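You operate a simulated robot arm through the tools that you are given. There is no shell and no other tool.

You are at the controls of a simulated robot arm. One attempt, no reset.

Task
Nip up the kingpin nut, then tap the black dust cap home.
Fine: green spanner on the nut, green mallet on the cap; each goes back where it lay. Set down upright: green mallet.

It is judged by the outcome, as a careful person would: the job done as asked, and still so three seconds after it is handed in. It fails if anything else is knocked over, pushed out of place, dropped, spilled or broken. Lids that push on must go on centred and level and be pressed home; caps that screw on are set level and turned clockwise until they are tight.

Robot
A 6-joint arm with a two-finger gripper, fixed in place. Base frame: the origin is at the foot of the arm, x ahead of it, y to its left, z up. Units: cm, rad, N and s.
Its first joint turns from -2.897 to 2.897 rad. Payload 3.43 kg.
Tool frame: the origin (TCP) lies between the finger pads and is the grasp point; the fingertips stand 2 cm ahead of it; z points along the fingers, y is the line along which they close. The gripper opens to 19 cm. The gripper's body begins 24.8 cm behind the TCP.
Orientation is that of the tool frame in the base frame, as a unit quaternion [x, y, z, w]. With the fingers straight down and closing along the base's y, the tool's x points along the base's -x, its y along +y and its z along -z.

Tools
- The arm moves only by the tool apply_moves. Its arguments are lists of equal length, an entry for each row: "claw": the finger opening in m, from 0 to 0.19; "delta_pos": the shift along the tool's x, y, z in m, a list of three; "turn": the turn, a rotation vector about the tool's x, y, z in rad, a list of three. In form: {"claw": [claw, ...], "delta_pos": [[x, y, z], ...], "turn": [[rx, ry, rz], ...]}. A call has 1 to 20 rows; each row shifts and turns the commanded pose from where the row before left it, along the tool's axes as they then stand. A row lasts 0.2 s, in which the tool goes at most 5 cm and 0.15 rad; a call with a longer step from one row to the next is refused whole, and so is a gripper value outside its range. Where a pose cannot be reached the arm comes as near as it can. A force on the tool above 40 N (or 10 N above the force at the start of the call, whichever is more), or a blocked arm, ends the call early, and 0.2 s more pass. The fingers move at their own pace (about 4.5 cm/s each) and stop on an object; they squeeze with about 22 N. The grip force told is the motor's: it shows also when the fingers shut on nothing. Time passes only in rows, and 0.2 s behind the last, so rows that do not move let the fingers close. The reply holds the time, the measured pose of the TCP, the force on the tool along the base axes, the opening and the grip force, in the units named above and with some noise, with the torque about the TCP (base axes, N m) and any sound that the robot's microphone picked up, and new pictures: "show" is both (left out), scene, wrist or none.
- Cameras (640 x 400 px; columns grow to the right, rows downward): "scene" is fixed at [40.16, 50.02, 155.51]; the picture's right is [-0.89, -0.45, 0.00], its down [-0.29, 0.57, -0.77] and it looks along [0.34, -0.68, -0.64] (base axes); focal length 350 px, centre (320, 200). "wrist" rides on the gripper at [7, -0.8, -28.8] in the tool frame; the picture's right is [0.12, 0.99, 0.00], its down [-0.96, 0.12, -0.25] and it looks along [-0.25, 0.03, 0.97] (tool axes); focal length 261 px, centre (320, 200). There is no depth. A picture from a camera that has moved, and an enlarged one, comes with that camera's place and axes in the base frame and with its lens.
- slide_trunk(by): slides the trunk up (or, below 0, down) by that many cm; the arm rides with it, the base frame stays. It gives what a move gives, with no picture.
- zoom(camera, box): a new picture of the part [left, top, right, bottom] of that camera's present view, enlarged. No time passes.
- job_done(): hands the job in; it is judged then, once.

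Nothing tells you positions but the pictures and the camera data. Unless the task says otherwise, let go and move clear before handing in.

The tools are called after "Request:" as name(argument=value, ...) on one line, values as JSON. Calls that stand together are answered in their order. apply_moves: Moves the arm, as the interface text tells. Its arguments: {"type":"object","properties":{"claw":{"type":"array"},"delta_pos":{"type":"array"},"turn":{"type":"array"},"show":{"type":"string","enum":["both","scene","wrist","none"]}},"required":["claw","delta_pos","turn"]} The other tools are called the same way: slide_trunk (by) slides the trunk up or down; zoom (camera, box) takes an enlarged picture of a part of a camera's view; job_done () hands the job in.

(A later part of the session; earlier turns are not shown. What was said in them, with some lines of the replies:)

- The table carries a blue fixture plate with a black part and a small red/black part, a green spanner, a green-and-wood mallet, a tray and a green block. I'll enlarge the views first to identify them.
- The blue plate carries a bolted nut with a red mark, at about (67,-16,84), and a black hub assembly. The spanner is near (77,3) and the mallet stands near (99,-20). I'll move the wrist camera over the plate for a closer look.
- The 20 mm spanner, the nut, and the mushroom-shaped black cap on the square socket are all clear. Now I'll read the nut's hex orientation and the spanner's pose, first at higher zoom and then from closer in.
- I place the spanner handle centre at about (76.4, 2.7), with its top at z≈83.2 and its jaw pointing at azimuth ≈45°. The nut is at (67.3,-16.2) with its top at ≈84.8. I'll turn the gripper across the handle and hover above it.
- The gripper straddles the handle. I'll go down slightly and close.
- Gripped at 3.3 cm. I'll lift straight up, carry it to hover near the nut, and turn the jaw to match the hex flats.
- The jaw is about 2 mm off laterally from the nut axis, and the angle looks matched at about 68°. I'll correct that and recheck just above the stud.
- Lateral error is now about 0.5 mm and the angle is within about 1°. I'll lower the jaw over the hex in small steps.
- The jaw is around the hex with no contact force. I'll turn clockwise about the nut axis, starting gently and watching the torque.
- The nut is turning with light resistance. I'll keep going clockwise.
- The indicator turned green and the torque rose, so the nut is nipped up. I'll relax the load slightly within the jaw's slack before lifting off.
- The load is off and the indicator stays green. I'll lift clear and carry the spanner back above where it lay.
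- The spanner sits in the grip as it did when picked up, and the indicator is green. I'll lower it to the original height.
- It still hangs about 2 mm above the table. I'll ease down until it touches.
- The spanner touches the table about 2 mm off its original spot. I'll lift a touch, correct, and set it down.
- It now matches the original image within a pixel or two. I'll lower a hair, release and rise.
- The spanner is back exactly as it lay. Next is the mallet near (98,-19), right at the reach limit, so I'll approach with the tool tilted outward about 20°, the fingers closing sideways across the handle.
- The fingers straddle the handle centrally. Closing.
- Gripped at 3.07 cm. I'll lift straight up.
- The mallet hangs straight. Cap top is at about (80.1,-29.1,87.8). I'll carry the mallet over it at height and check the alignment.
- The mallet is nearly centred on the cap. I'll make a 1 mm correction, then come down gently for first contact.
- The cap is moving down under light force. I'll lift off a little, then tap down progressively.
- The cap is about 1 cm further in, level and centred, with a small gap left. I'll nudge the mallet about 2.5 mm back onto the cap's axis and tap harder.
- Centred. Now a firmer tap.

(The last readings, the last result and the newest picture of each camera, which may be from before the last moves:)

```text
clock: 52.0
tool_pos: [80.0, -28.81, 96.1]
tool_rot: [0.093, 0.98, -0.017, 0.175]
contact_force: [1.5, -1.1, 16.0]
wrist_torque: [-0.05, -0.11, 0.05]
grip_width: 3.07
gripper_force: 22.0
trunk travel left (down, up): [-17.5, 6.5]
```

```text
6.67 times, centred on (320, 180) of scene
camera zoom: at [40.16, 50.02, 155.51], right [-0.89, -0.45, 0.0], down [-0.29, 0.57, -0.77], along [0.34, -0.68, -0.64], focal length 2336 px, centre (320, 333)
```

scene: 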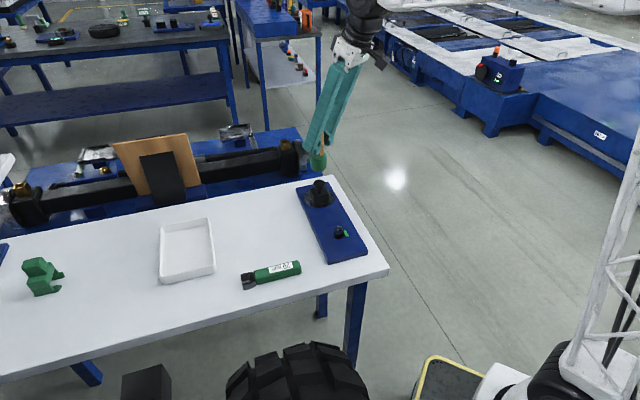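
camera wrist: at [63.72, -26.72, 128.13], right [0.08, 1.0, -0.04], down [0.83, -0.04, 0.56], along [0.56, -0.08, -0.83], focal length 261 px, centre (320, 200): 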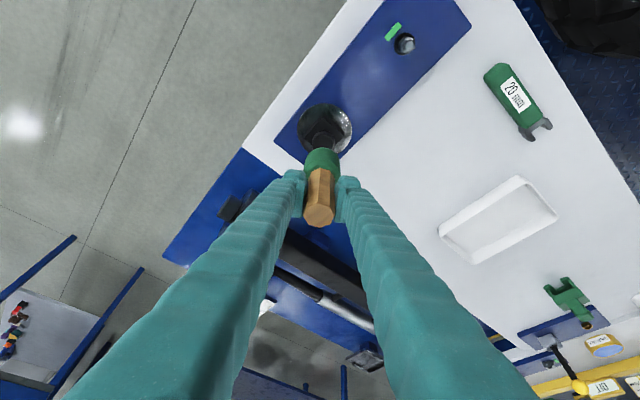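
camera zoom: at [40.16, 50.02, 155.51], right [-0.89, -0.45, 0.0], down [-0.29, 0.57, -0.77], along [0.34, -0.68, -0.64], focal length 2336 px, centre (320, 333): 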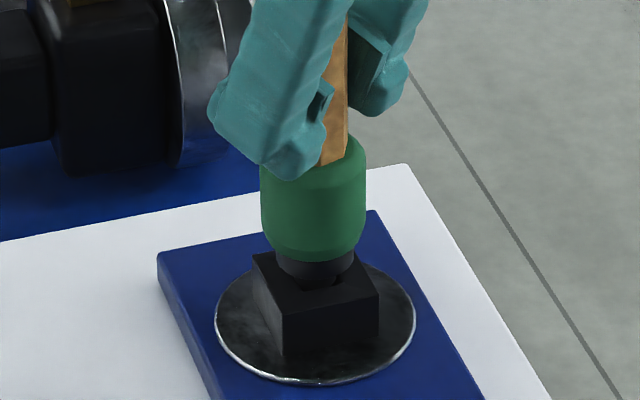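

Request:
apply_moves(claw=[0.01, 0.01, 0.01, 0.01], delta_pos=[[-0.0048, 0, -0.01315], [-0.0072, 0, -0.01973], [0, 0, 0], [0, 0, 0]], turn=[[0, 0, 0], [0, 0, 0], [0, 0, 0], [0, 0, 0]], show="none")

Request:
zoom(camera="scene", box=[290, 150, 350, 210])

Request:
zoom(camera="scene", box=[290, 170, 350, 215])

Request:
zoom(camera="wrist", box=[260, 90, 380, 240])

```text
clock: 53.0
tool_pos: [79.91, -28.98, 99.46]
tool_rot: [0.093, 0.98, -0.016, 0.172]
contact_force: [0.6, 1.0, -4.8]
wrist_torque: [0.03, -0.03, -0.03]
grip_width: 3.07
gripper_force: 21.7
trunk travel left (down, up): [-17.5, 6.5]
```

```text
6.67 times, centred on (320, 180) of scene
camera zoom: at [40.16, 50.02, 155.51], right [-0.89, -0.45, 0.0], down [-0.29, 0.57, -0.77], along [0.34, -0.68, -0.64], focal length 2336 px, centre (320, 333)
```

zoom: 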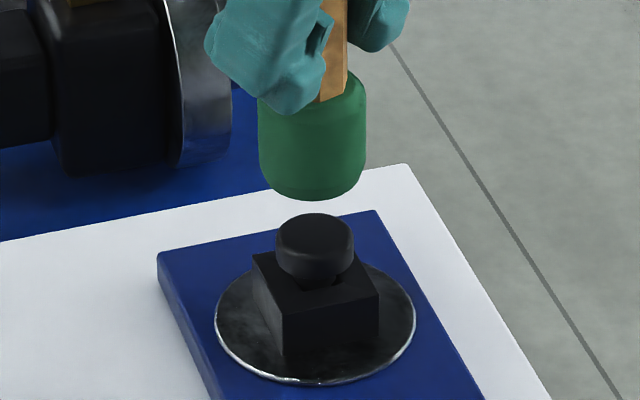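

```text
8.89 times, centred on (320, 192) of scene
camera zoom: at [40.16, 50.02, 155.51], right [-0.89, -0.45, 0.0], down [-0.29, 0.57, -0.77], along [0.34, -0.68, -0.64], focal length 3115 px, centre (320, 267)
```

zoom: 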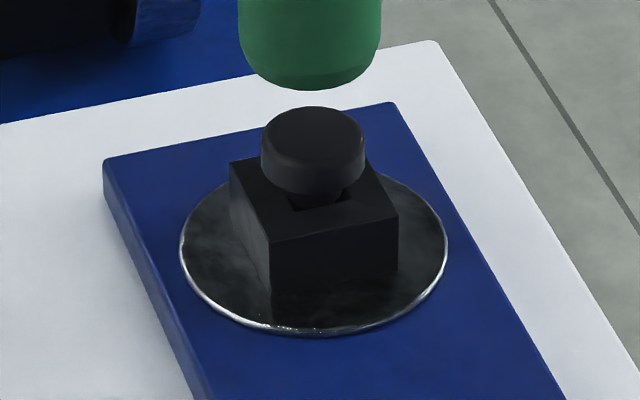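

```text
2.67 times, centred on (320, 165) of wrist
camera zoom: at [63.69, -26.71, 124.2], right [0.08, 1.0, -0.04], down [0.83, -0.04, 0.56], along [0.56, -0.08, -0.83], focal length 695 px, centre (320, 293)
```

zoom: 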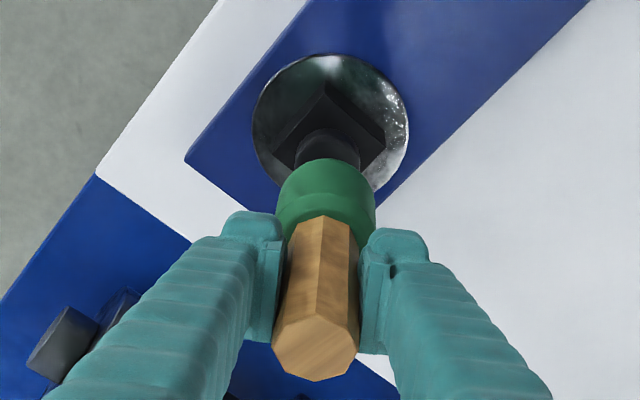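

The cap hasn't moved further under about 20 N of steady push, the mallet slipped a few millimetres in the grip, and a gap of just under 1 cm remains. I'll use proper swings, raising it and striking at speed.

Request:
apply_moves(claw=[0.01, 0.01, 0.01, 0.01, 0.01, 0.01, 0.01, 0.01], delta_pos=[[-0.00857, 0, -0.02349], [-0.00857, 0, -0.02349], [0, 0, 0], [0, 0, 0], [0.01663, 0, 0.04556], [0.01663, 0, 0.04556], [-0.00514, 0, -0.01409], [0, 0, 0]], turn=[[0, 0, 0], [0, 0, 0], [0, 0, 0], [0, 0, 0], [0, 0, 0], [0, 0, 0], [0, 0, 0], [0, 0, 0]], show="none")

Request:
zoom(camera="scene", box=[290, 150, 350, 210])

```text
clock: 54.8
tool_pos: [79.9, -28.81, 96.21]
tool_rot: [0.093, 0.98, -0.016, 0.173]
contact_force: [-0.1, -0.2, -5.4]
wrist_torque: [0.0, 0.02, -0.02]
grip_width: 3.04
gripper_force: 22.1
trunk travel left (down, up): [-17.5, 6.5]
```

```text
6.67 times, centred on (320, 180) of scene
camera zoom: at [40.16, 50.02, 155.51], right [-0.89, -0.45, 0.0], down [-0.29, 0.57, -0.77], along [0.34, -0.68, -0.64], focal length 2336 px, centre (320, 333)
```

zoom: 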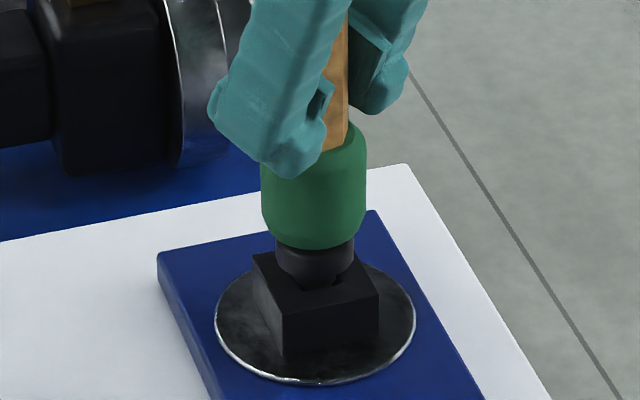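

Request:
apply_moves(claw=[0.01, 0.01, 0.01], delta_pos=[[-0.01371, 0, -0.03758], [0, 0, 0], [0, 0, 0]], turn=[[0, 0, 0], [0, 0, 0], [0, 0, 0]], show="none")

Request:
zoom(camera="scene", box=[290, 140, 350, 210])

Request:
zoom(camera="scene", box=[290, 170, 350, 215])

Request:
zoom(camera="wrist", box=[260, 90, 380, 240])

```text
clock: 55.6
tool_pos: [80.09, -28.84, 100.25]
tool_rot: [0.093, 0.98, -0.016, 0.173]
contact_force: [-0.7, -0.3, -4.9]
wrist_torque: [-0.02, -0.04, -0.03]
grip_width: 3.05
gripper_force: 21.9
trunk travel left (down, up): [-17.5, 6.5]
```

```text
5.71 times, centred on (320, 175) of scene
camera zoom: at [40.16, 50.02, 155.51], right [-0.89, -0.45, 0.0], down [-0.29, 0.57, -0.77], along [0.34, -0.68, -0.64], focal length 2002 px, centre (320, 343)
```

zoom: 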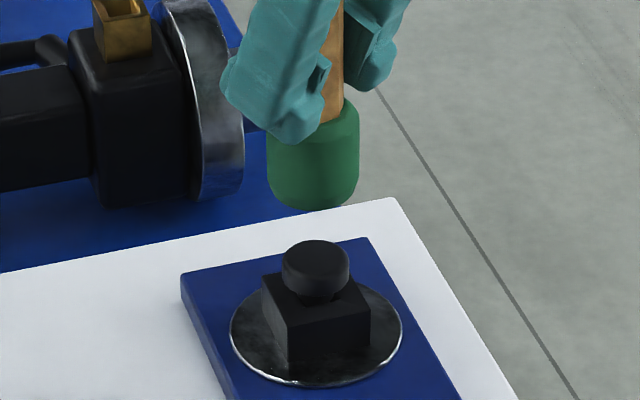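

```text
8.89 times, centred on (320, 192) of scene
camera zoom: at [40.16, 50.02, 155.51], right [-0.89, -0.45, 0.0], down [-0.29, 0.57, -0.77], along [0.34, -0.68, -0.64], focal length 3115 px, centre (320, 267)
```

zoom: 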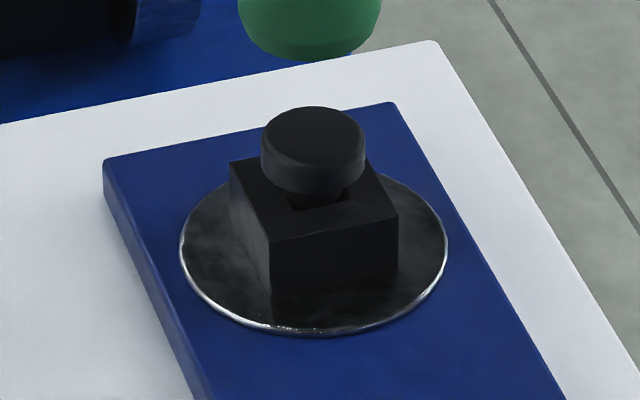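

```text
2.67 times, centred on (320, 165) of wrist
camera zoom: at [63.66, -26.61, 124.92], right [0.08, 1.0, -0.04], down [0.83, -0.04, 0.56], along [0.56, -0.08, -0.83], focal length 695 px, centre (320, 293)
```

zoom: 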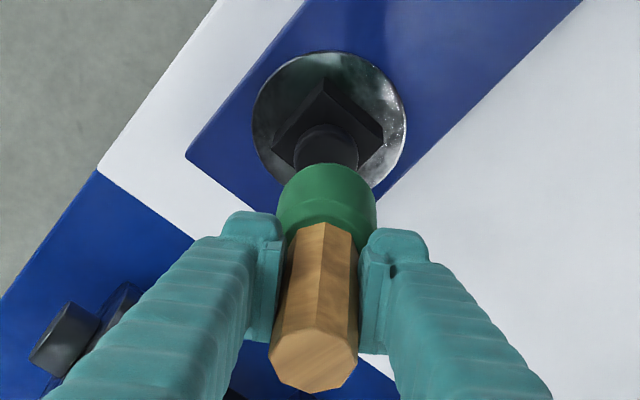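

Request:
zoom(camera="scene", box=[308, 176, 332, 200])

Request:
zoom(camera="wrist", box=[300, 120, 350, 160])

```text
16.00 times, centred on (320, 188) of scene
camera zoom: at [40.16, 50.02, 155.51], right [-0.89, -0.45, 0.0], down [-0.29, 0.57, -0.77], along [0.34, -0.68, -0.64], focal length 5606 px, centre (320, 392)
```

zoom: 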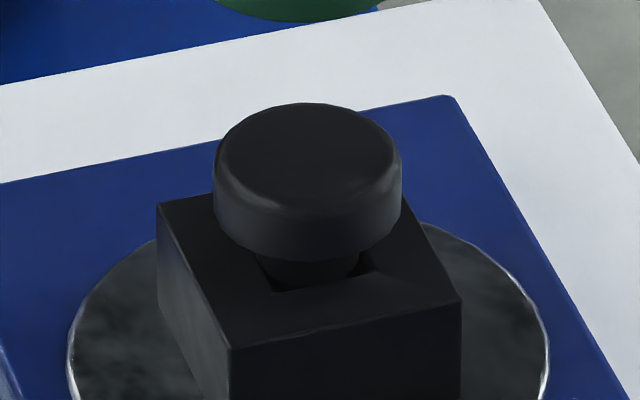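

```text
10.00 times, centred on (325, 140) of wrist
camera zoom: at [63.66, -26.61, 124.92], right [0.08, 1.0, -0.04], down [0.83, -0.04, 0.56], along [0.56, -0.08, -0.83], focal length 2606 px, centre (270, 800)
```

zoom: 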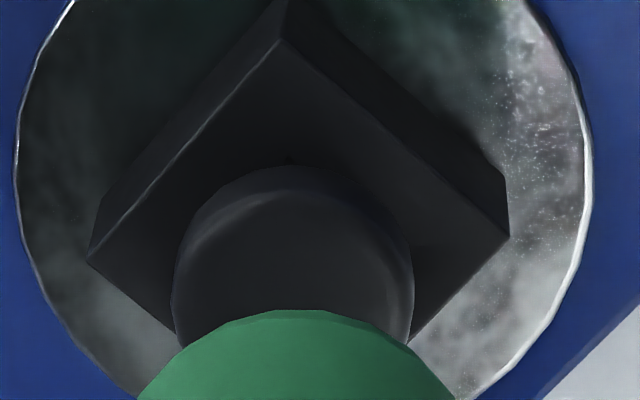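

The cap's position is unchanged since the first press. To tell a hard stop from stiff friction, I'll push harder: the fingertips will soon bear on the mallet head's shoulder, so it can no longer slip.

Request:
apply_moves(claw=[0.01, 0.01, 0.01, 0.01, 0.01, 0.01], delta_pos=[[0.0086, 0, 0.02349], [0.0086, 0, 0.02349], [0.00103, 0, 0.00282], [0.00103, 0, 0.00282], [0.00103, 0, 0.00282], [0, 0, 0]], turn=[[0, 0, 0], [0, 0, 0], [0, 0, 0], [0, 0, 0], [0, 0, 0], [0, 0, 0]], show="none")

Request:
zoom(camera="scene", box=[290, 150, 350, 210])

Request:
zoom(camera="wrist", box=[260, 90, 380, 240])

```text
clock: 56.9
tool_pos: [80.0, -28.76, 94.94]
tool_rot: [0.093, 0.98, -0.018, 0.176]
contact_force: [-6.2, 6.5, 20.4]
wrist_torque: [0.52, 0.61, -0.03]
grip_width: 3.05
gripper_force: 22.3
trunk travel left (down, up): [-17.5, 6.5]
stopped in row 6: the force on the tool passed its limit at 42 N (the readings are from after the stop); the commanded pose is now the measured one
```

```text
6.67 times, centred on (320, 180) of scene
camera zoom: at [40.16, 50.02, 155.51], right [-0.89, -0.45, 0.0], down [-0.29, 0.57, -0.77], along [0.34, -0.68, -0.64], focal length 2336 px, centre (320, 333)
```

zoom: 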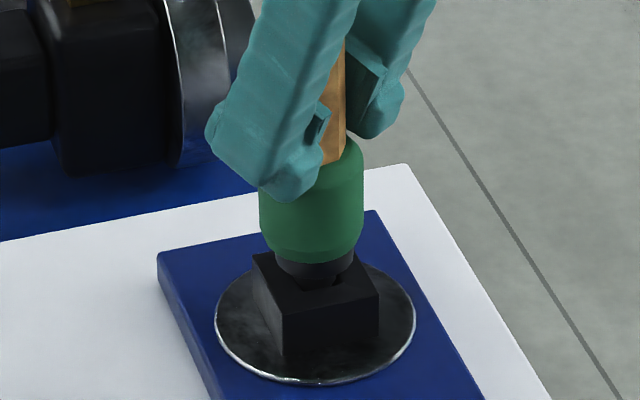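

```text
2.67 times, centred on (320, 165) of wrist
camera zoom: at [63.55, -26.5, 119.42], right [0.08, 1.0, -0.04], down [0.82, -0.04, 0.57], along [0.56, -0.08, -0.82], focal length 695 px, centre (320, 293)
```

zoom: 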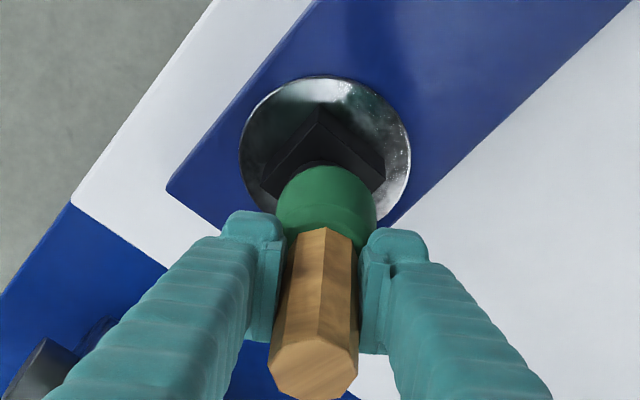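

Request:
apply_moves(claw=[0.01, 0.01, 0.01, 0.01], delta_pos=[[-0.00343, 0, -0.0094], [-0.01371, 0, -0.03758], [0, 0, 0], [0, 0, 0]], turn=[[0, 0, 0], [0, 0, 0], [0, 0, 0], [0, 0, 0]], show="none")

Request:
zoom(camera="scene", box=[290, 150, 350, 210])

Request:
zoom(camera="scene", box=[308, 176, 332, 200])

Request:
zoom(camera="wrist", box=[260, 90, 380, 240])

```text
clock: 57.9
tool_pos: [80.16, -28.78, 99.53]
tool_rot: [0.092, 0.98, -0.017, 0.174]
contact_force: [-0.1, 0.1, -4.4]
wrist_torque: [0.01, 0.0, 0.01]
grip_width: 3.0
gripper_force: 22.4
trunk travel left (down, up): [-17.5, 6.5]
```

```text
6.67 times, centred on (320, 180) of scene
camera zoom: at [40.16, 50.02, 155.51], right [-0.89, -0.45, 0.0], down [-0.29, 0.57, -0.77], along [0.34, -0.68, -0.64], focal length 2336 px, centre (320, 333)
```

zoom: 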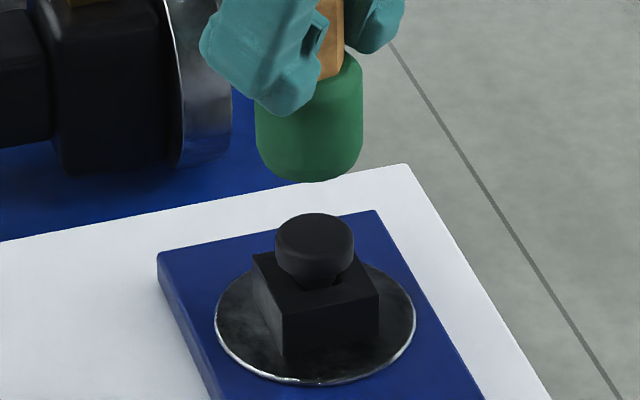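

```text
16.00 times, centred on (320, 188) of scene
camera zoom: at [40.16, 50.02, 155.51], right [-0.89, -0.45, 0.0], down [-0.29, 0.57, -0.77], along [0.34, -0.68, -0.64], focal length 5606 px, centre (320, 392)
```

zoom: 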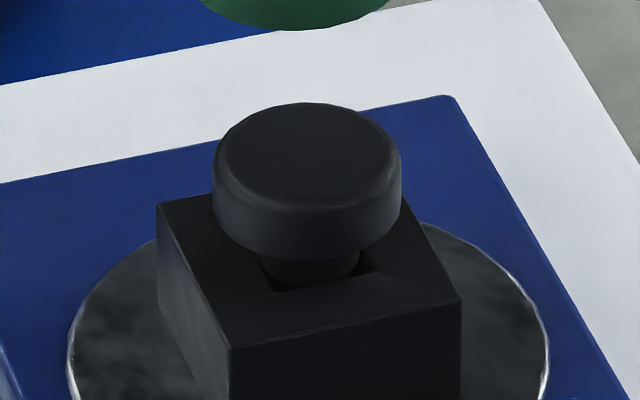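

```text
2.67 times, centred on (320, 165) of wrist
camera zoom: at [63.75, -26.53, 124.09], right [0.08, 1.0, -0.04], down [0.82, -0.04, 0.57], along [0.56, -0.08, -0.82], focal length 695 px, centre (320, 293)
```

zoom: 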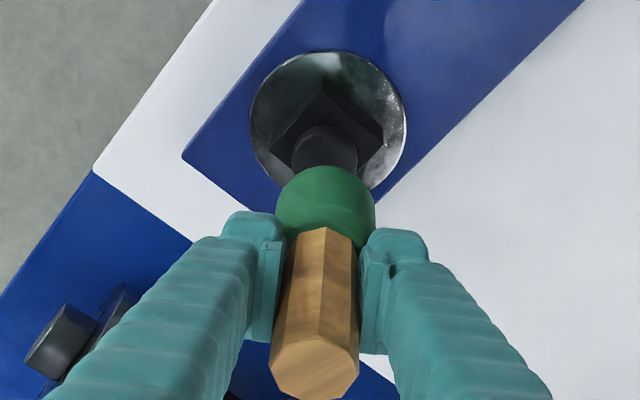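

Even at 42 N the cap did not move any further, so it is on its hard stop: driven home 1 cm, level and centred. Next I return the mallet, lifting and carrying it back above its spot.

Request:
apply_moves(claw=[0.01, 0.01, 0.01, 0.01, 0.01, 0.01, 0.01, 0.01, 0.01, 0.01], delta_pos=[[-0.00771, 0, -0.02114], [-0.00771, 0, -0.02114], [-0.02502, 0.0216, 0.00913], [-0.02502, 0.0216, 0.00913], [-0.02502, 0.0216, 0.00913], [-0.02502, 0.0216, 0.00913], [-0.02502, 0.0216, 0.00913], [-0.02502, 0.0216, 0.00913], [0, 0, 0], [0, 0, 0]], turn=[[0, 0, 0], [0, 0, 0], [0, 0, 0], [0, 0, 0], [0, 0, 0], [0, 0, 0], [0, 0, 0], [0, 0, 0], [0, 0, 0], [0, 0, 0]])

Request:
zoom(camera="scene", box=[220, 110, 300, 180])

Request:
zoom(camera="wrist", box=[250, 130, 390, 240])

Request:
zoom(camera="wrist", box=[180, 0, 310, 80])

```text
clock: 60.0
tool_pos: [98.24, -19.0, 104.29]
tool_rot: [0.092, 0.98, -0.016, 0.175]
contact_force: [-0.1, -0.1, -5.0]
wrist_torque: [-0.01, 0.0, -0.02]
grip_width: 3.01
gripper_force: 21.8
trunk travel left (down, up): [-17.5, 6.5]
camera wrist: at [81.83, -16.86, 128.95], right [0.08, 1.0, -0.04], down [0.82, -0.04, 0.57], along [0.56, -0.08, -0.82], focal length 261 px, centre (320, 200)
```

scene: 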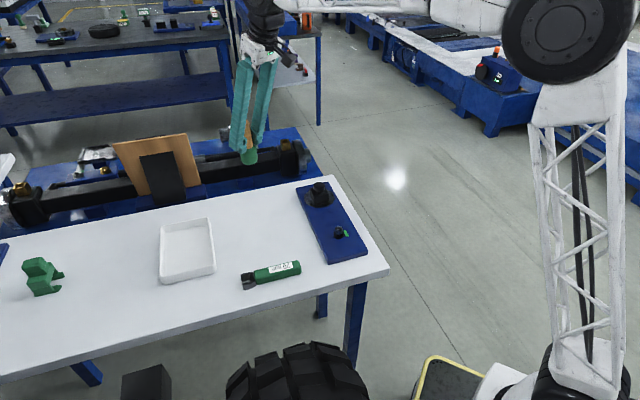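
wrist: 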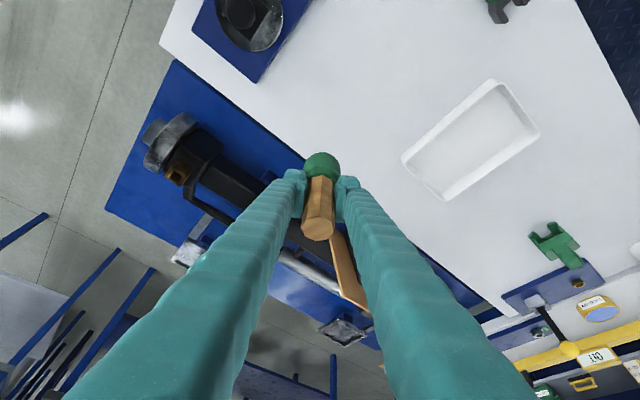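

```text
5.71 times, centred on (260, 145) of scene
camera zoom: at [40.16, 50.02, 155.51], right [-0.89, -0.45, 0.0], down [-0.29, 0.57, -0.77], along [0.34, -0.68, -0.64], focal length 2002 px, centre (663, 514)
```

zoom: 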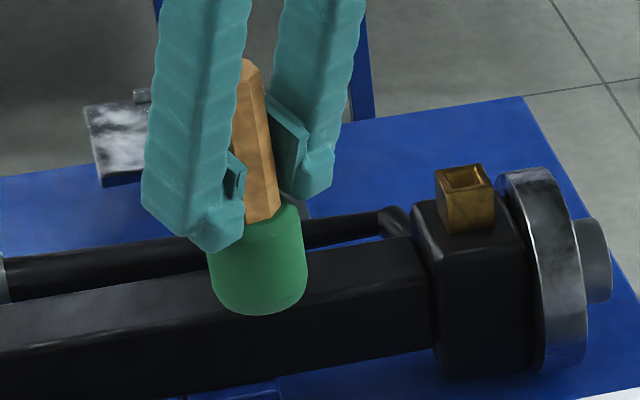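

```text
3.64 times, centred on (320, 185) of wrist
camera zoom: at [81.83, -16.86, 128.95], right [0.08, 1.0, -0.04], down [0.82, -0.04, 0.57], along [0.56, -0.08, -0.82], focal length 948 px, centre (320, 254)
```

zoom: 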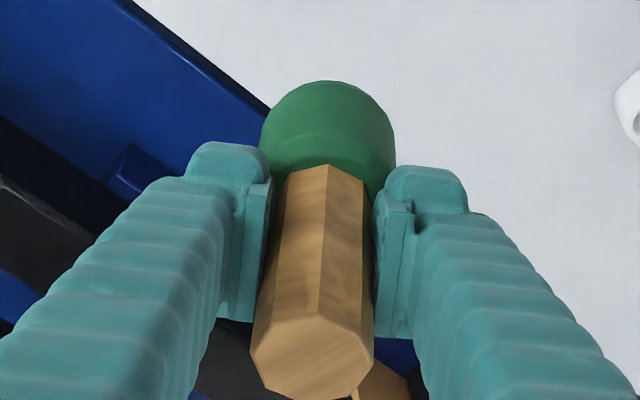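

```text
4.92 times, centred on (245, 40) of wrist
camera zoom: at [81.83, -16.86, 128.95], right [0.08, 1.0, -0.04], down [0.82, -0.04, 0.57], along [0.56, -0.08, -0.82], focal length 1283 px, centre (689, 988)
```

zoom: 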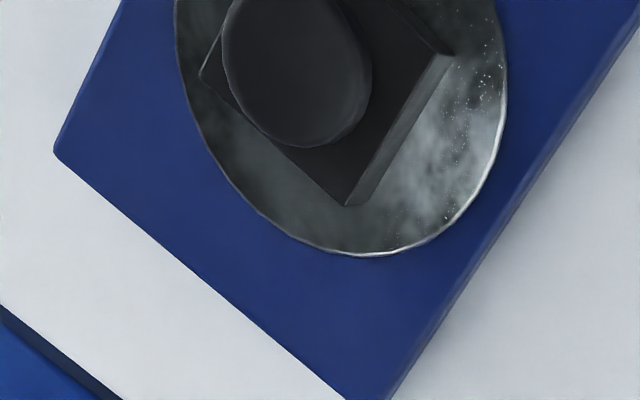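

Request:
zoom(camera="scene", box=[234, 115, 276, 170])

Request:
zoom(camera="wrist", box=[280, 145, 360, 245])

```text
7.27 times, centred on (255, 142) of scene
camera zoom: at [40.16, 50.02, 155.51], right [-0.89, -0.45, 0.0], down [-0.29, 0.57, -0.77], along [0.34, -0.68, -0.64], focal length 2548 px, centre (793, 618)
```

zoom: 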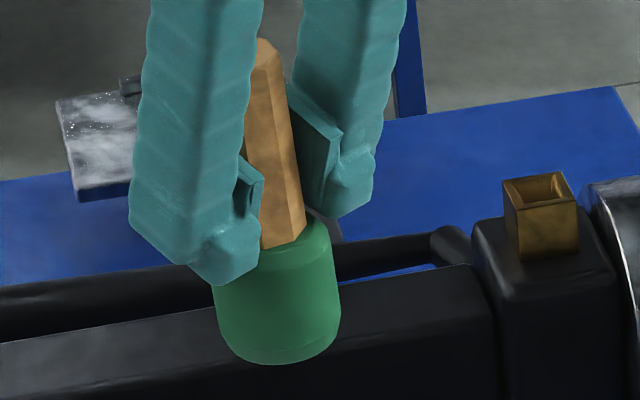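

```text
4.00 times, centred on (320, 195) of wrist
camera zoom: at [81.83, -16.86, 128.95], right [0.08, 1.0, -0.04], down [0.82, -0.04, 0.57], along [0.56, -0.08, -0.82], focal length 1043 px, centre (320, 220)
```

zoom: 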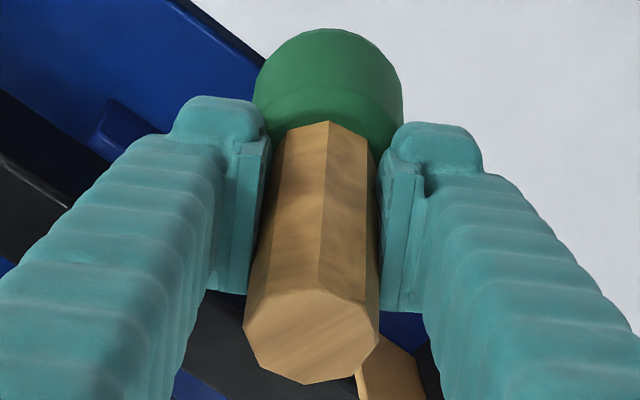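

The mallet's tilt in the grip is negligible. I'll lower it to just above the table.

Request:
apply_moves(claw=[0.01, 0.01, 0.01, 0.01, 0.01, 0.01, 0.01], delta_pos=[[0.01286, 0, 0.03523], [0.01286, 0, 0.03523], [0.01286, 0, 0.03523], [0.01029, 0, 0.02818], [0.00171, 0, 0.0047], [0, 0, 0], [0, 0, 0]], turn=[[0, 0, 0], [0, 0, 0], [0, 0, 0], [0, 0, 0], [0, 0, 0], [0, 0, 0], [0, 0, 0]], show="none")

Request:
zoom(camera="scene", box=[220, 150, 300, 220])

Request:
zoom(camera="wrist", box=[250, 110, 390, 240])

```text
clock: 61.6
tool_pos: [98.39, -19.05, 89.45]
tool_rot: [0.093, 0.98, -0.017, 0.176]
contact_force: [0.3, -0.1, -4.6]
wrist_torque: [0.01, 0.04, -0.03]
grip_width: 3.0
gripper_force: 22.1
trunk travel left (down, up): [-17.5, 6.5]
```

```text
5.71 times, centred on (260, 185) of scene
camera zoom: at [40.16, 50.02, 155.51], right [-0.89, -0.45, 0.0], down [-0.29, 0.57, -0.77], along [0.34, -0.68, -0.64], focal length 2002 px, centre (663, 286)
```

zoom: 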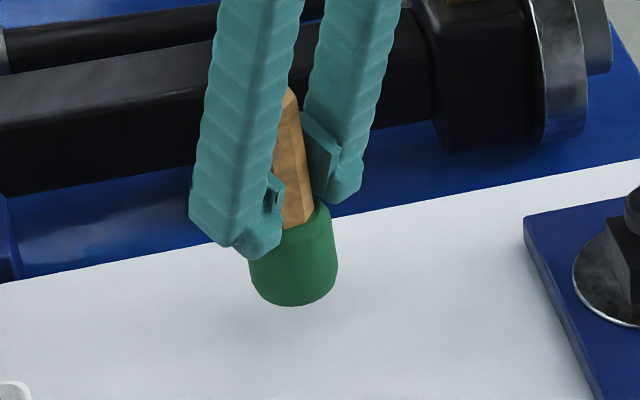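

```text
3.08 times, centred on (320, 175) of wrist
camera zoom: at [81.8, -16.86, 114.02], right [0.08, 1.0, -0.04], down [0.82, -0.04, 0.57], along [0.56, -0.08, -0.82], focal length 802 px, centre (320, 277)
```

zoom: 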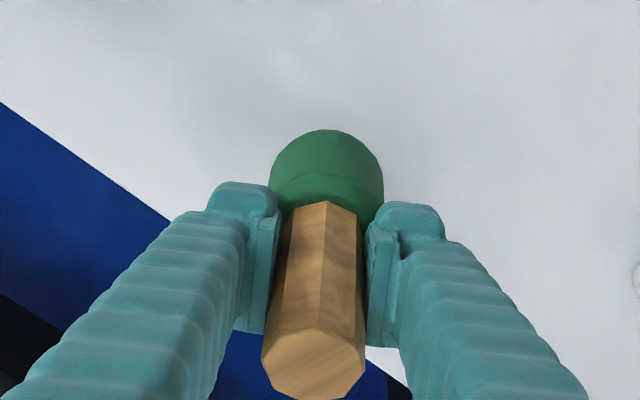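

Request:
apply_moves(claw=[0.01, 0.01, 0.01, 0.01], delta_pos=[[0.00343, 0, 0.0094], [0.00171, 0, 0.0047], [0, 0, 0], [0, 0, 0]], turn=[[0, 0, 0], [0, 0, 0], [0, 0, 0], [0, 0, 0]], show="none")

Request:
apply_moves(claw=[0.01, 0.01, 0.01], delta_pos=[[0.00051, 0, 0.00141], [0.00034, 0, 0.00094], [0, 0, 0]], turn=[[0, 0, 0], [0, 0, 0], [0, 0, 0]], show="none")

Request:
zoom(camera="scene", box=[220, 150, 300, 220])

```text
clock: 62.6
tool_pos: [98.19, -19.1, 87.92]
tool_rot: [0.093, 0.98, -0.017, 0.176]
contact_force: [0.9, 0.3, -4.0]
wrist_torque: [-0.03, 0.01, -0.02]
grip_width: 2.97
gripper_force: 22.2
trunk travel left (down, up): [-17.5, 6.5]
```

```text
clock: 63.5
tool_pos: [98.39, -19.15, 87.7]
tool_rot: [0.093, 0.98, -0.017, 0.175]
contact_force: [0.6, 0.3, -4.5]
wrist_torque: [0.0, -0.01, 0.01]
grip_width: 3.01
gripper_force: 22.6
trunk travel left (down, up): [-17.5, 6.5]
```

```text
5.71 times, centred on (260, 185) of scene
camera zoom: at [40.16, 50.02, 155.51], right [-0.89, -0.45, 0.0], down [-0.29, 0.57, -0.77], along [0.34, -0.68, -0.64], focal length 2002 px, centre (663, 286)
```

zoom: 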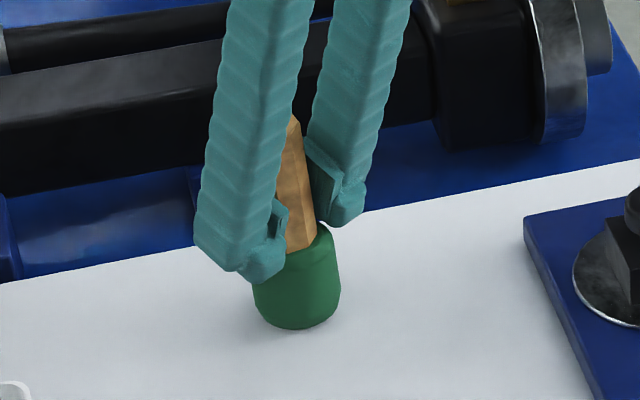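

Request:
apply_moves(claw=[0.01, 0.01, 0.01, 0.01], delta_pos=[[-0.0027, 0, 0.001], [0.00034, 0, 0.00094], [0.00034, 0, 0.00094], [0, 0, 0]], turn=[[0, 0, 0], [0, 0, 0], [0, 0, 0], [0, 0, 0]], show="none")

Request:
zoom(camera="scene", box=[220, 150, 300, 220])

```text
clock: 64.5
tool_pos: [98.56, -19.05, 87.47]
tool_rot: [0.093, 0.98, -0.017, 0.175]
contact_force: [0.2, -0.2, -4.0]
wrist_torque: [0.0, -0.02, 0.04]
grip_width: 3.0
gripper_force: 22.3
trunk travel left (down, up): [-17.5, 6.5]
```

```text
5.71 times, centred on (260, 185) of scene
camera zoom: at [40.16, 50.02, 155.51], right [-0.89, -0.45, 0.0], down [-0.29, 0.57, -0.77], along [0.34, -0.68, -0.64], focal length 2002 px, centre (663, 286)
```

zoom: 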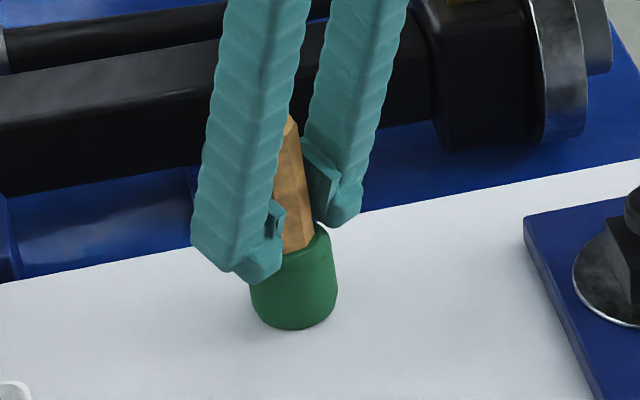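

Request:
apply_moves(claw=[0.01, 0.01], delta_pos=[[0.00034, 0, 0.00094], [0, 0, 0]], turn=[[0, 0, 0], [0, 0, 0]], show="none")

Request:
apply_moves(claw=[0.01, 0.01], delta_pos=[[0.00034, 0, 0.00094], [0, 0, 0]], turn=[[0, 0, 0], [0, 0, 0]], show="none")

Request:
zoom(camera="scene", box=[220, 150, 300, 220])

Request:
zoom(camera="wrist", box=[250, 110, 390, 240])

```text
clock: 65.0
tool_pos: [98.59, -19.13, 87.42]
tool_rot: [0.093, 0.98, -0.016, 0.176]
contact_force: [-4.0, -1.3, 6.4]
wrist_torque: [-0.06, 0.07, -0.04]
grip_width: 2.99
gripper_force: 21.6
trunk travel left (down, up): [-17.5, 6.5]
```

```text
clock: 65.7
tool_pos: [98.53, -19.17, 87.56]
tool_rot: [0.092, 0.98, -0.017, 0.176]
contact_force: [-0.7, -1.2, 15.1]
wrist_torque: [-0.13, -0.36, 0.01]
grip_width: 3.01
gripper_force: 21.8
trunk travel left (down, up): [-17.5, 6.5]
```

```text
5.71 times, centred on (260, 185) of scene
camera zoom: at [40.16, 50.02, 155.51], right [-0.89, -0.45, 0.0], down [-0.29, 0.57, -0.77], along [0.34, -0.68, -0.64], focal length 2002 px, centre (663, 286)
```

zoom: 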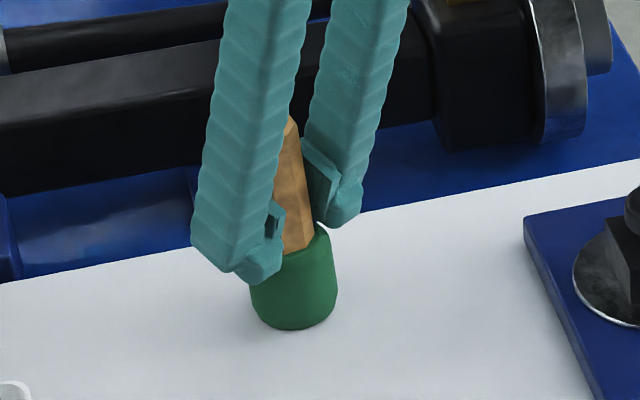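

```text
3.08 times, centred on (320, 175) of wrist
camera zoom: at [82.03, -16.91, 112.05], right [0.08, 1.0, -0.04], down [0.82, -0.04, 0.57], along [0.56, -0.08, -0.82], focal length 802 px, centre (320, 277)
```

zoom: 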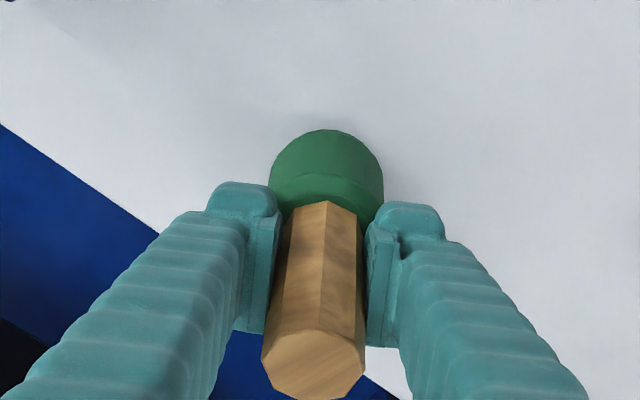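

It has touched down on its spot. I'll ease off the load and open gently.

Request:
apply_moves(claw=[0.01, 0.03, 0.035, 0.045, 0.055, 0.065, 0.07, 0.07], delta_pos=[[-0.00034, 0, -0.00094], [0, 0, 0], [0, 0, 0], [0, 0, 0], [0, 0, 0], [0, 0, 0], [0, 0, 0], [0, 0, 0]], turn=[[0, 0, 0], [0, 0, 0], [0, 0, 0], [0, 0, 0], [0, 0, 0], [0, 0, 0], [0, 0, 0], [0, 0, 0]], show="none")

Request:
zoom(camera="scene", box=[220, 150, 300, 220])

Request:
zoom(camera="wrist", box=[250, 110, 390, 240])

```text
clock: 67.5
tool_pos: [98.48, -19.25, 87.46]
tool_rot: [0.092, 0.98, -0.017, 0.176]
contact_force: [-0.5, -0.3, 1.1]
wrist_torque: [-0.01, -0.03, 0.0]
grip_width: 6.98
gripper_force: 0.0
trunk travel left (down, up): [-17.5, 6.5]
```

```text
5.71 times, centred on (260, 185) of scene
camera zoom: at [40.16, 50.02, 155.51], right [-0.89, -0.45, 0.0], down [-0.29, 0.57, -0.77], along [0.34, -0.68, -0.64], focal length 2002 px, centre (663, 286)
```

zoom: 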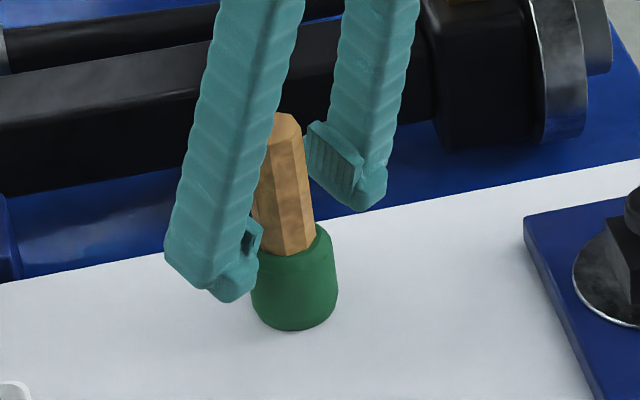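

```text
3.08 times, centred on (320, 175) of wrist
camera zoom: at [82.05, -16.94, 112.04], right [0.08, 1.0, -0.04], down [0.82, -0.04, 0.57], along [0.56, -0.08, -0.82], focal length 802 px, centre (320, 277)
```

zoom: 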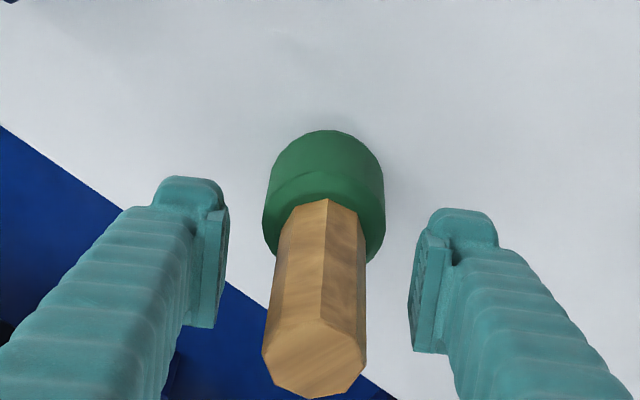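

Released and standing upright. I'll withdraw back along the fingers.

Request:
apply_moves(claw=[0.08, 0.08, 0.08, 0.08, 0.08, 0.08, 0.08, 0.08, 0.08, 0.08], delta_pos=[[0, 0, -0.02], [0, 0, -0.03], [0, 0, -0.04], [0, 0, -0.04], [0, 0, -0.04], [0.03, 0.0, -0.03], [0.03, 0.0, -0.03], [0.03, 0.0, -0.03], [0, 0, 0], [0, 0, 0]], turn=[[0, 0, 0], [0, 0, 0], [0, 0, 0], [0, 0, 0], [0, 0, 0], [0, 0, 0], [0, 0, 0], [0, 0, 0], [0, 0, 0], [0, 0, 0]])

Request:
zoom(camera="scene", box=[220, 150, 300, 220])

Request:
zoom(camera="wrist", box=[200, 0, 420, 180])

Request:
zoom(camera="scene", box=[290, 170, 350, 215])

```text
clock: 69.7
tool_pos: [81.5, -15.73, 108.73]
tool_rot: [0.093, 0.98, -0.017, 0.175]
contact_force: [0.3, 0.0, -0.1]
wrist_torque: [0.02, 0.01, 0.01]
grip_width: 8.01
gripper_force: 0.1
trunk travel left (down, up): [-17.5, 6.5]
camera wrist: at [65.11, -13.53, 133.33], right [0.08, 1.0, -0.04], down [0.82, -0.04, 0.57], along [0.56, -0.08, -0.82], focal length 261 px, centre (320, 200)
```

scene: 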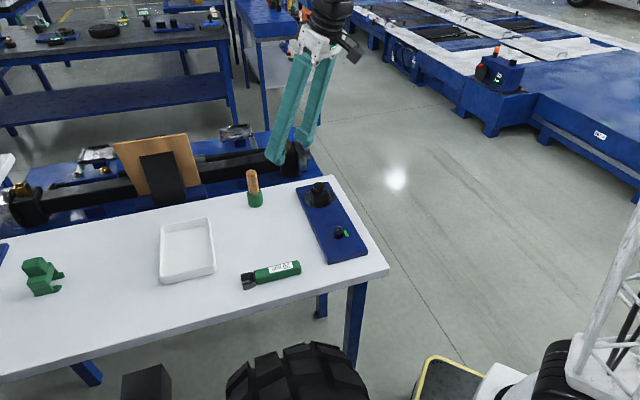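
wrist: 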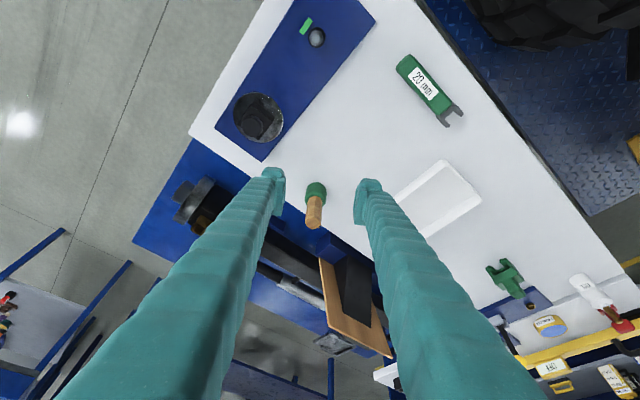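

```text
5.71 times, centred on (260, 185) of scene
camera zoom: at [40.16, 50.02, 155.51], right [-0.89, -0.45, 0.0], down [-0.29, 0.57, -0.77], along [0.34, -0.68, -0.64], focal length 2002 px, centre (663, 286)
```

zoom: 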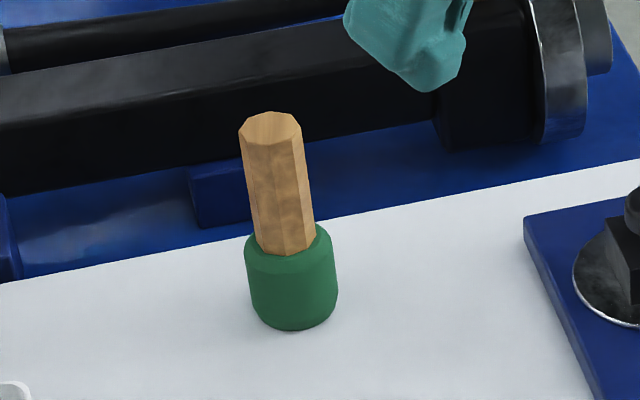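

```text
2.22 times, centred on (310, 90) of wrist
camera zoom: at [65.11, -13.53, 133.33], right [0.08, 1.0, -0.04], down [0.82, -0.04, 0.57], along [0.56, -0.08, -0.82], focal length 579 px, centre (342, 444)
```

zoom: 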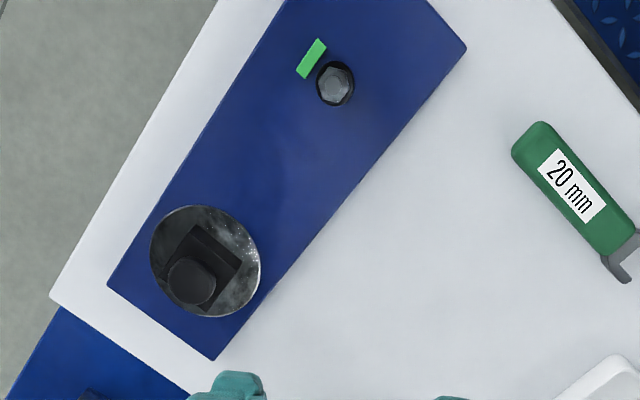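

```text
8.89 times, centred on (320, 192) of scene
camera zoom: at [40.16, 50.02, 155.51], right [-0.89, -0.45, 0.0], down [-0.29, 0.57, -0.77], along [0.34, -0.68, -0.64], focal length 3115 px, centre (320, 267)
```

zoom: 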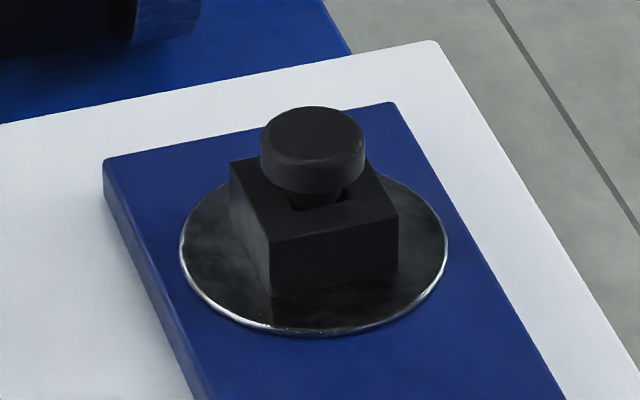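

The mallet and spanner are back and the indicator is green. Before handing in, I want a lower-angle look at the cap to judge whether it is truly seated.

Request:
apply_moves(claw=[0.08, 0.08, 0.08, 0.08, 0.08, 0.08, 0.08, 0.08, 0.08, 0.08], delta_pos=[[0, 0, 0], [0, 0, 0], [0, 0, 0], [0, 0, 0], [0.02264, -0.03048, -0.0044], [0.02264, -0.03048, -0.0044], [0.02264, -0.03048, -0.0044], [0.02264, -0.03048, -0.0044], [0.02264, -0.03048, -0.0044], [0, 0, 0]], turn=[[0, -0.1375, 0], [0, -0.1375, 0], [0, -0.1375, 0], [0, -0.1375, 0], [0, 0, 0], [0, 0, 0], [0, 0, 0], [0, 0, 0], [0, 0, 0], [0, 0, 0]])

Request:
zoom(camera="wrist", box=[270, 80, 390, 180])

```text
clock: 71.8
tool_pos: [69.9, -29.14, 101.23]
tool_rot: [0.084, 0.896, -0.041, 0.435]
contact_force: [-0.1, 0.7, 0.0]
wrist_torque: [0.01, 0.01, -0.01]
grip_width: 8.0
gripper_force: 0.1
trunk travel left (down, up): [-17.5, 6.5]
camera wrist: at [43.33, -24.95, 113.53], right [0.11, 0.99, -0.09], down [0.41, 0.04, 0.91], along [0.9, -0.14, -0.41], focal length 261 px, centre (320, 200)
```

scene: 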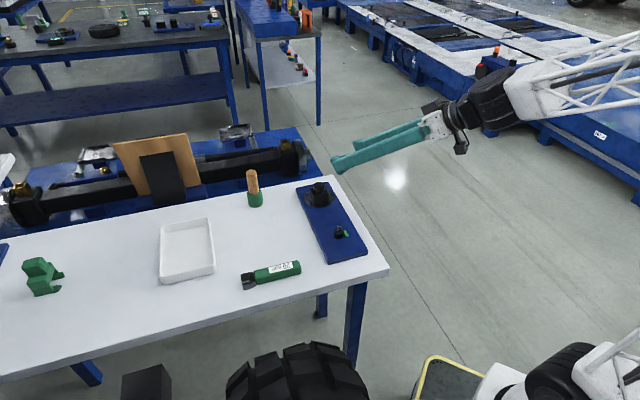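
wrist: 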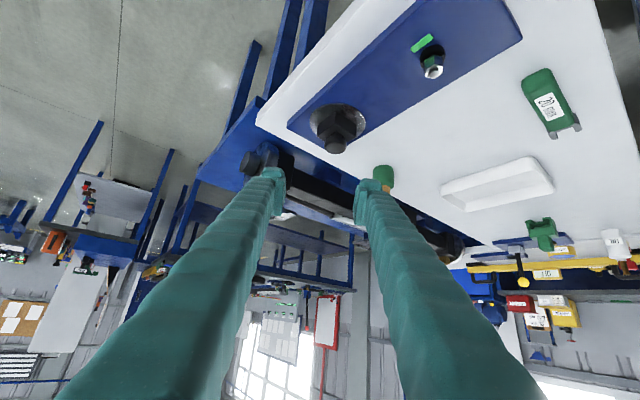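

```text
4.00 times, centred on (330, 130) of wrist
camera zoom: at [43.33, -24.95, 113.53], right [0.11, 0.99, -0.09], down [0.41, 0.04, 0.91], along [0.9, -0.14, -0.41], focal length 1043 px, centre (280, 480)
```

zoom: 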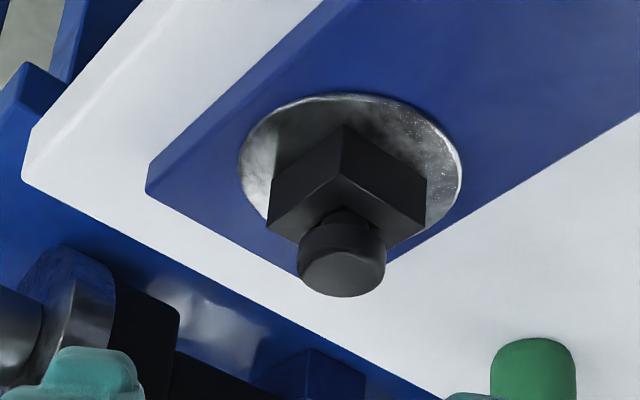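

Request:
zoom(camera="wrist", box=[322, 122, 358, 158])

Request:
zoom(camera="wrist", box=[305, 95, 375, 165])

```text
11.11 times, centred on (340, 140) of wrist
camera zoom: at [43.33, -24.95, 113.53], right [0.11, 0.99, -0.09], down [0.41, 0.04, 0.91], along [0.9, -0.14, -0.41], focal length 2896 px, centre (98, 867)
```

zoom: 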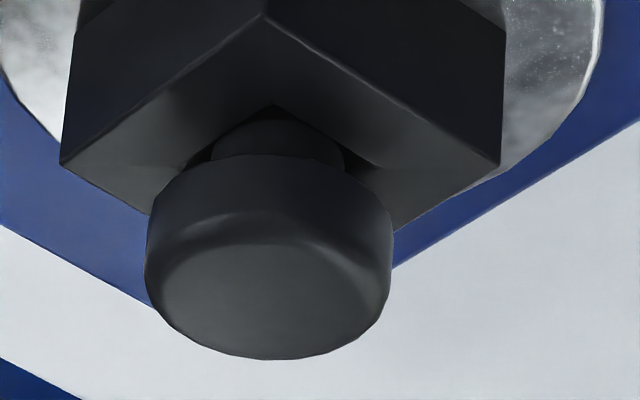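

```text
5.71 times, centred on (340, 130) of wrist
camera zoom: at [43.33, -24.95, 113.53], right [0.11, 0.99, -0.09], down [0.41, 0.04, 0.91], along [0.9, -0.14, -0.41], focal length 1489 px, centre (206, 600)
```

zoom: 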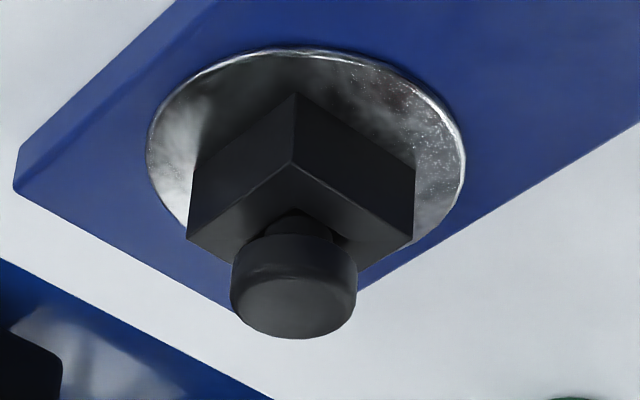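

From this angle the cap is upright and centred, with its stem on a solid stop that did not yield at 42 N. The nut indicator is green and both tools are back. I'll raise the arm clear and take a last look.

Request:
apply_moves(claw=[0.08, 0.08, 0.08, 0.08, 0.08, 0.08], delta_pos=[[-0.0313, 0, -0.0249], [-0.0313, 0, -0.0249], [-0.0313, 0, -0.0249], [-0.0313, 0, -0.0249], [0, 0, 0], [0, 0, 0]], turn=[[0, 0, 0], [0, 0, 0], [0, 0, 0], [0, 0, 0], [0, 0, 0], [0, 0, 0]])

Request:
zoom(camera="scene", box=[220, 150, 400, 300])

```text
clock: 73.2
tool_pos: [70.52, -29.66, 115.85]
tool_rot: [0.087, 0.899, -0.037, 0.427]
contact_force: [0.8, 0.9, 0.1]
wrist_torque: [-0.02, 0.01, 0.0]
grip_width: 8.0
gripper_force: 0.0
trunk travel left (down, up): [-17.5, 6.5]
camera wrist: at [44.19, -25.61, 128.61], right [0.11, 0.99, -0.08], down [0.43, 0.03, 0.9], along [0.9, -0.14, -0.42], focal length 261 px, centre (320, 200)
```

scene: 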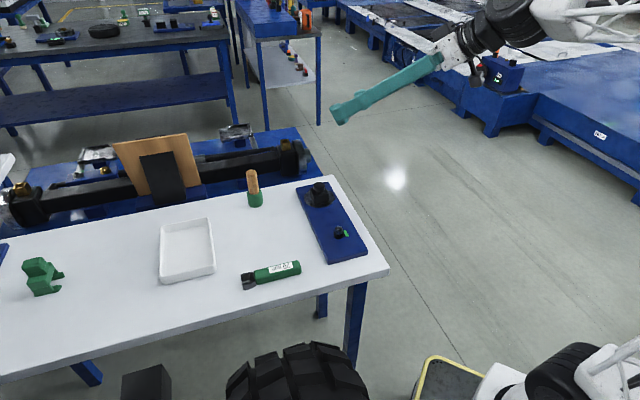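
wrist: 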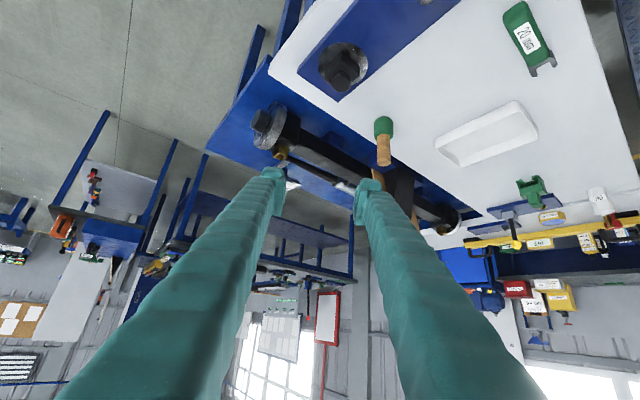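

```text
2.67 times, centred on (310, 225) of scene
camera zoom: at [40.16, 50.02, 155.51], right [-0.89, -0.45, 0.0], down [-0.29, 0.57, -0.77], along [0.34, -0.68, -0.64], focal length 934 px, centre (347, 133)
```

zoom: 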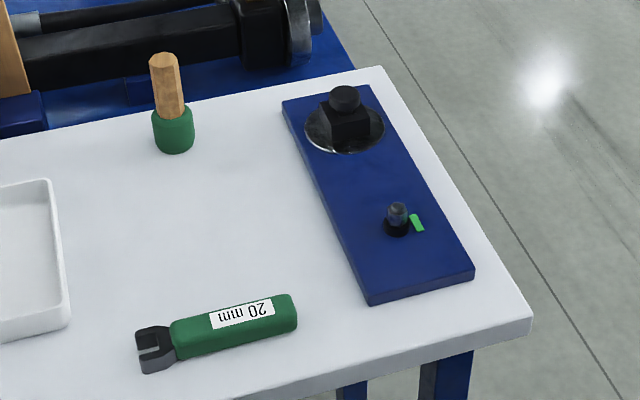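

The nut indicator is green, the cap is down on its stop, the spanner lies where it was, the mallet stands upright on its spot, and the arm is clear. I'm handing in the job.

Request:
job_done()

```text
The job is handed in.
```

The kingpin nut is nipped up and the cap is tapped down to a firm stop, but I can't be fully certain the cap counts as home.

- **Kingpin nut:** I turned it clockwise with the green 20 mm spanner until the torque rose. The marker beside the nut then went from red to green and stayed green.
- **Dust cap:** The green mallet drove it down about 1 cm, level and centred. A fast strike and a push that peaked at 42 N moved it no further, so I took that as its stop. About 1.2 cm of stem still shows between the cap's head and the block.
- **Tools:** The spanner lies where it was. The mallet stands upright on its original spot. Both match the starting pictures to within a pixel or two.
- **Mallet slip:** The mallet slid about 2 cm in the grip during the taps. It was not dropped.

Nothing else was touched or moved, and the arm is clear of the table.
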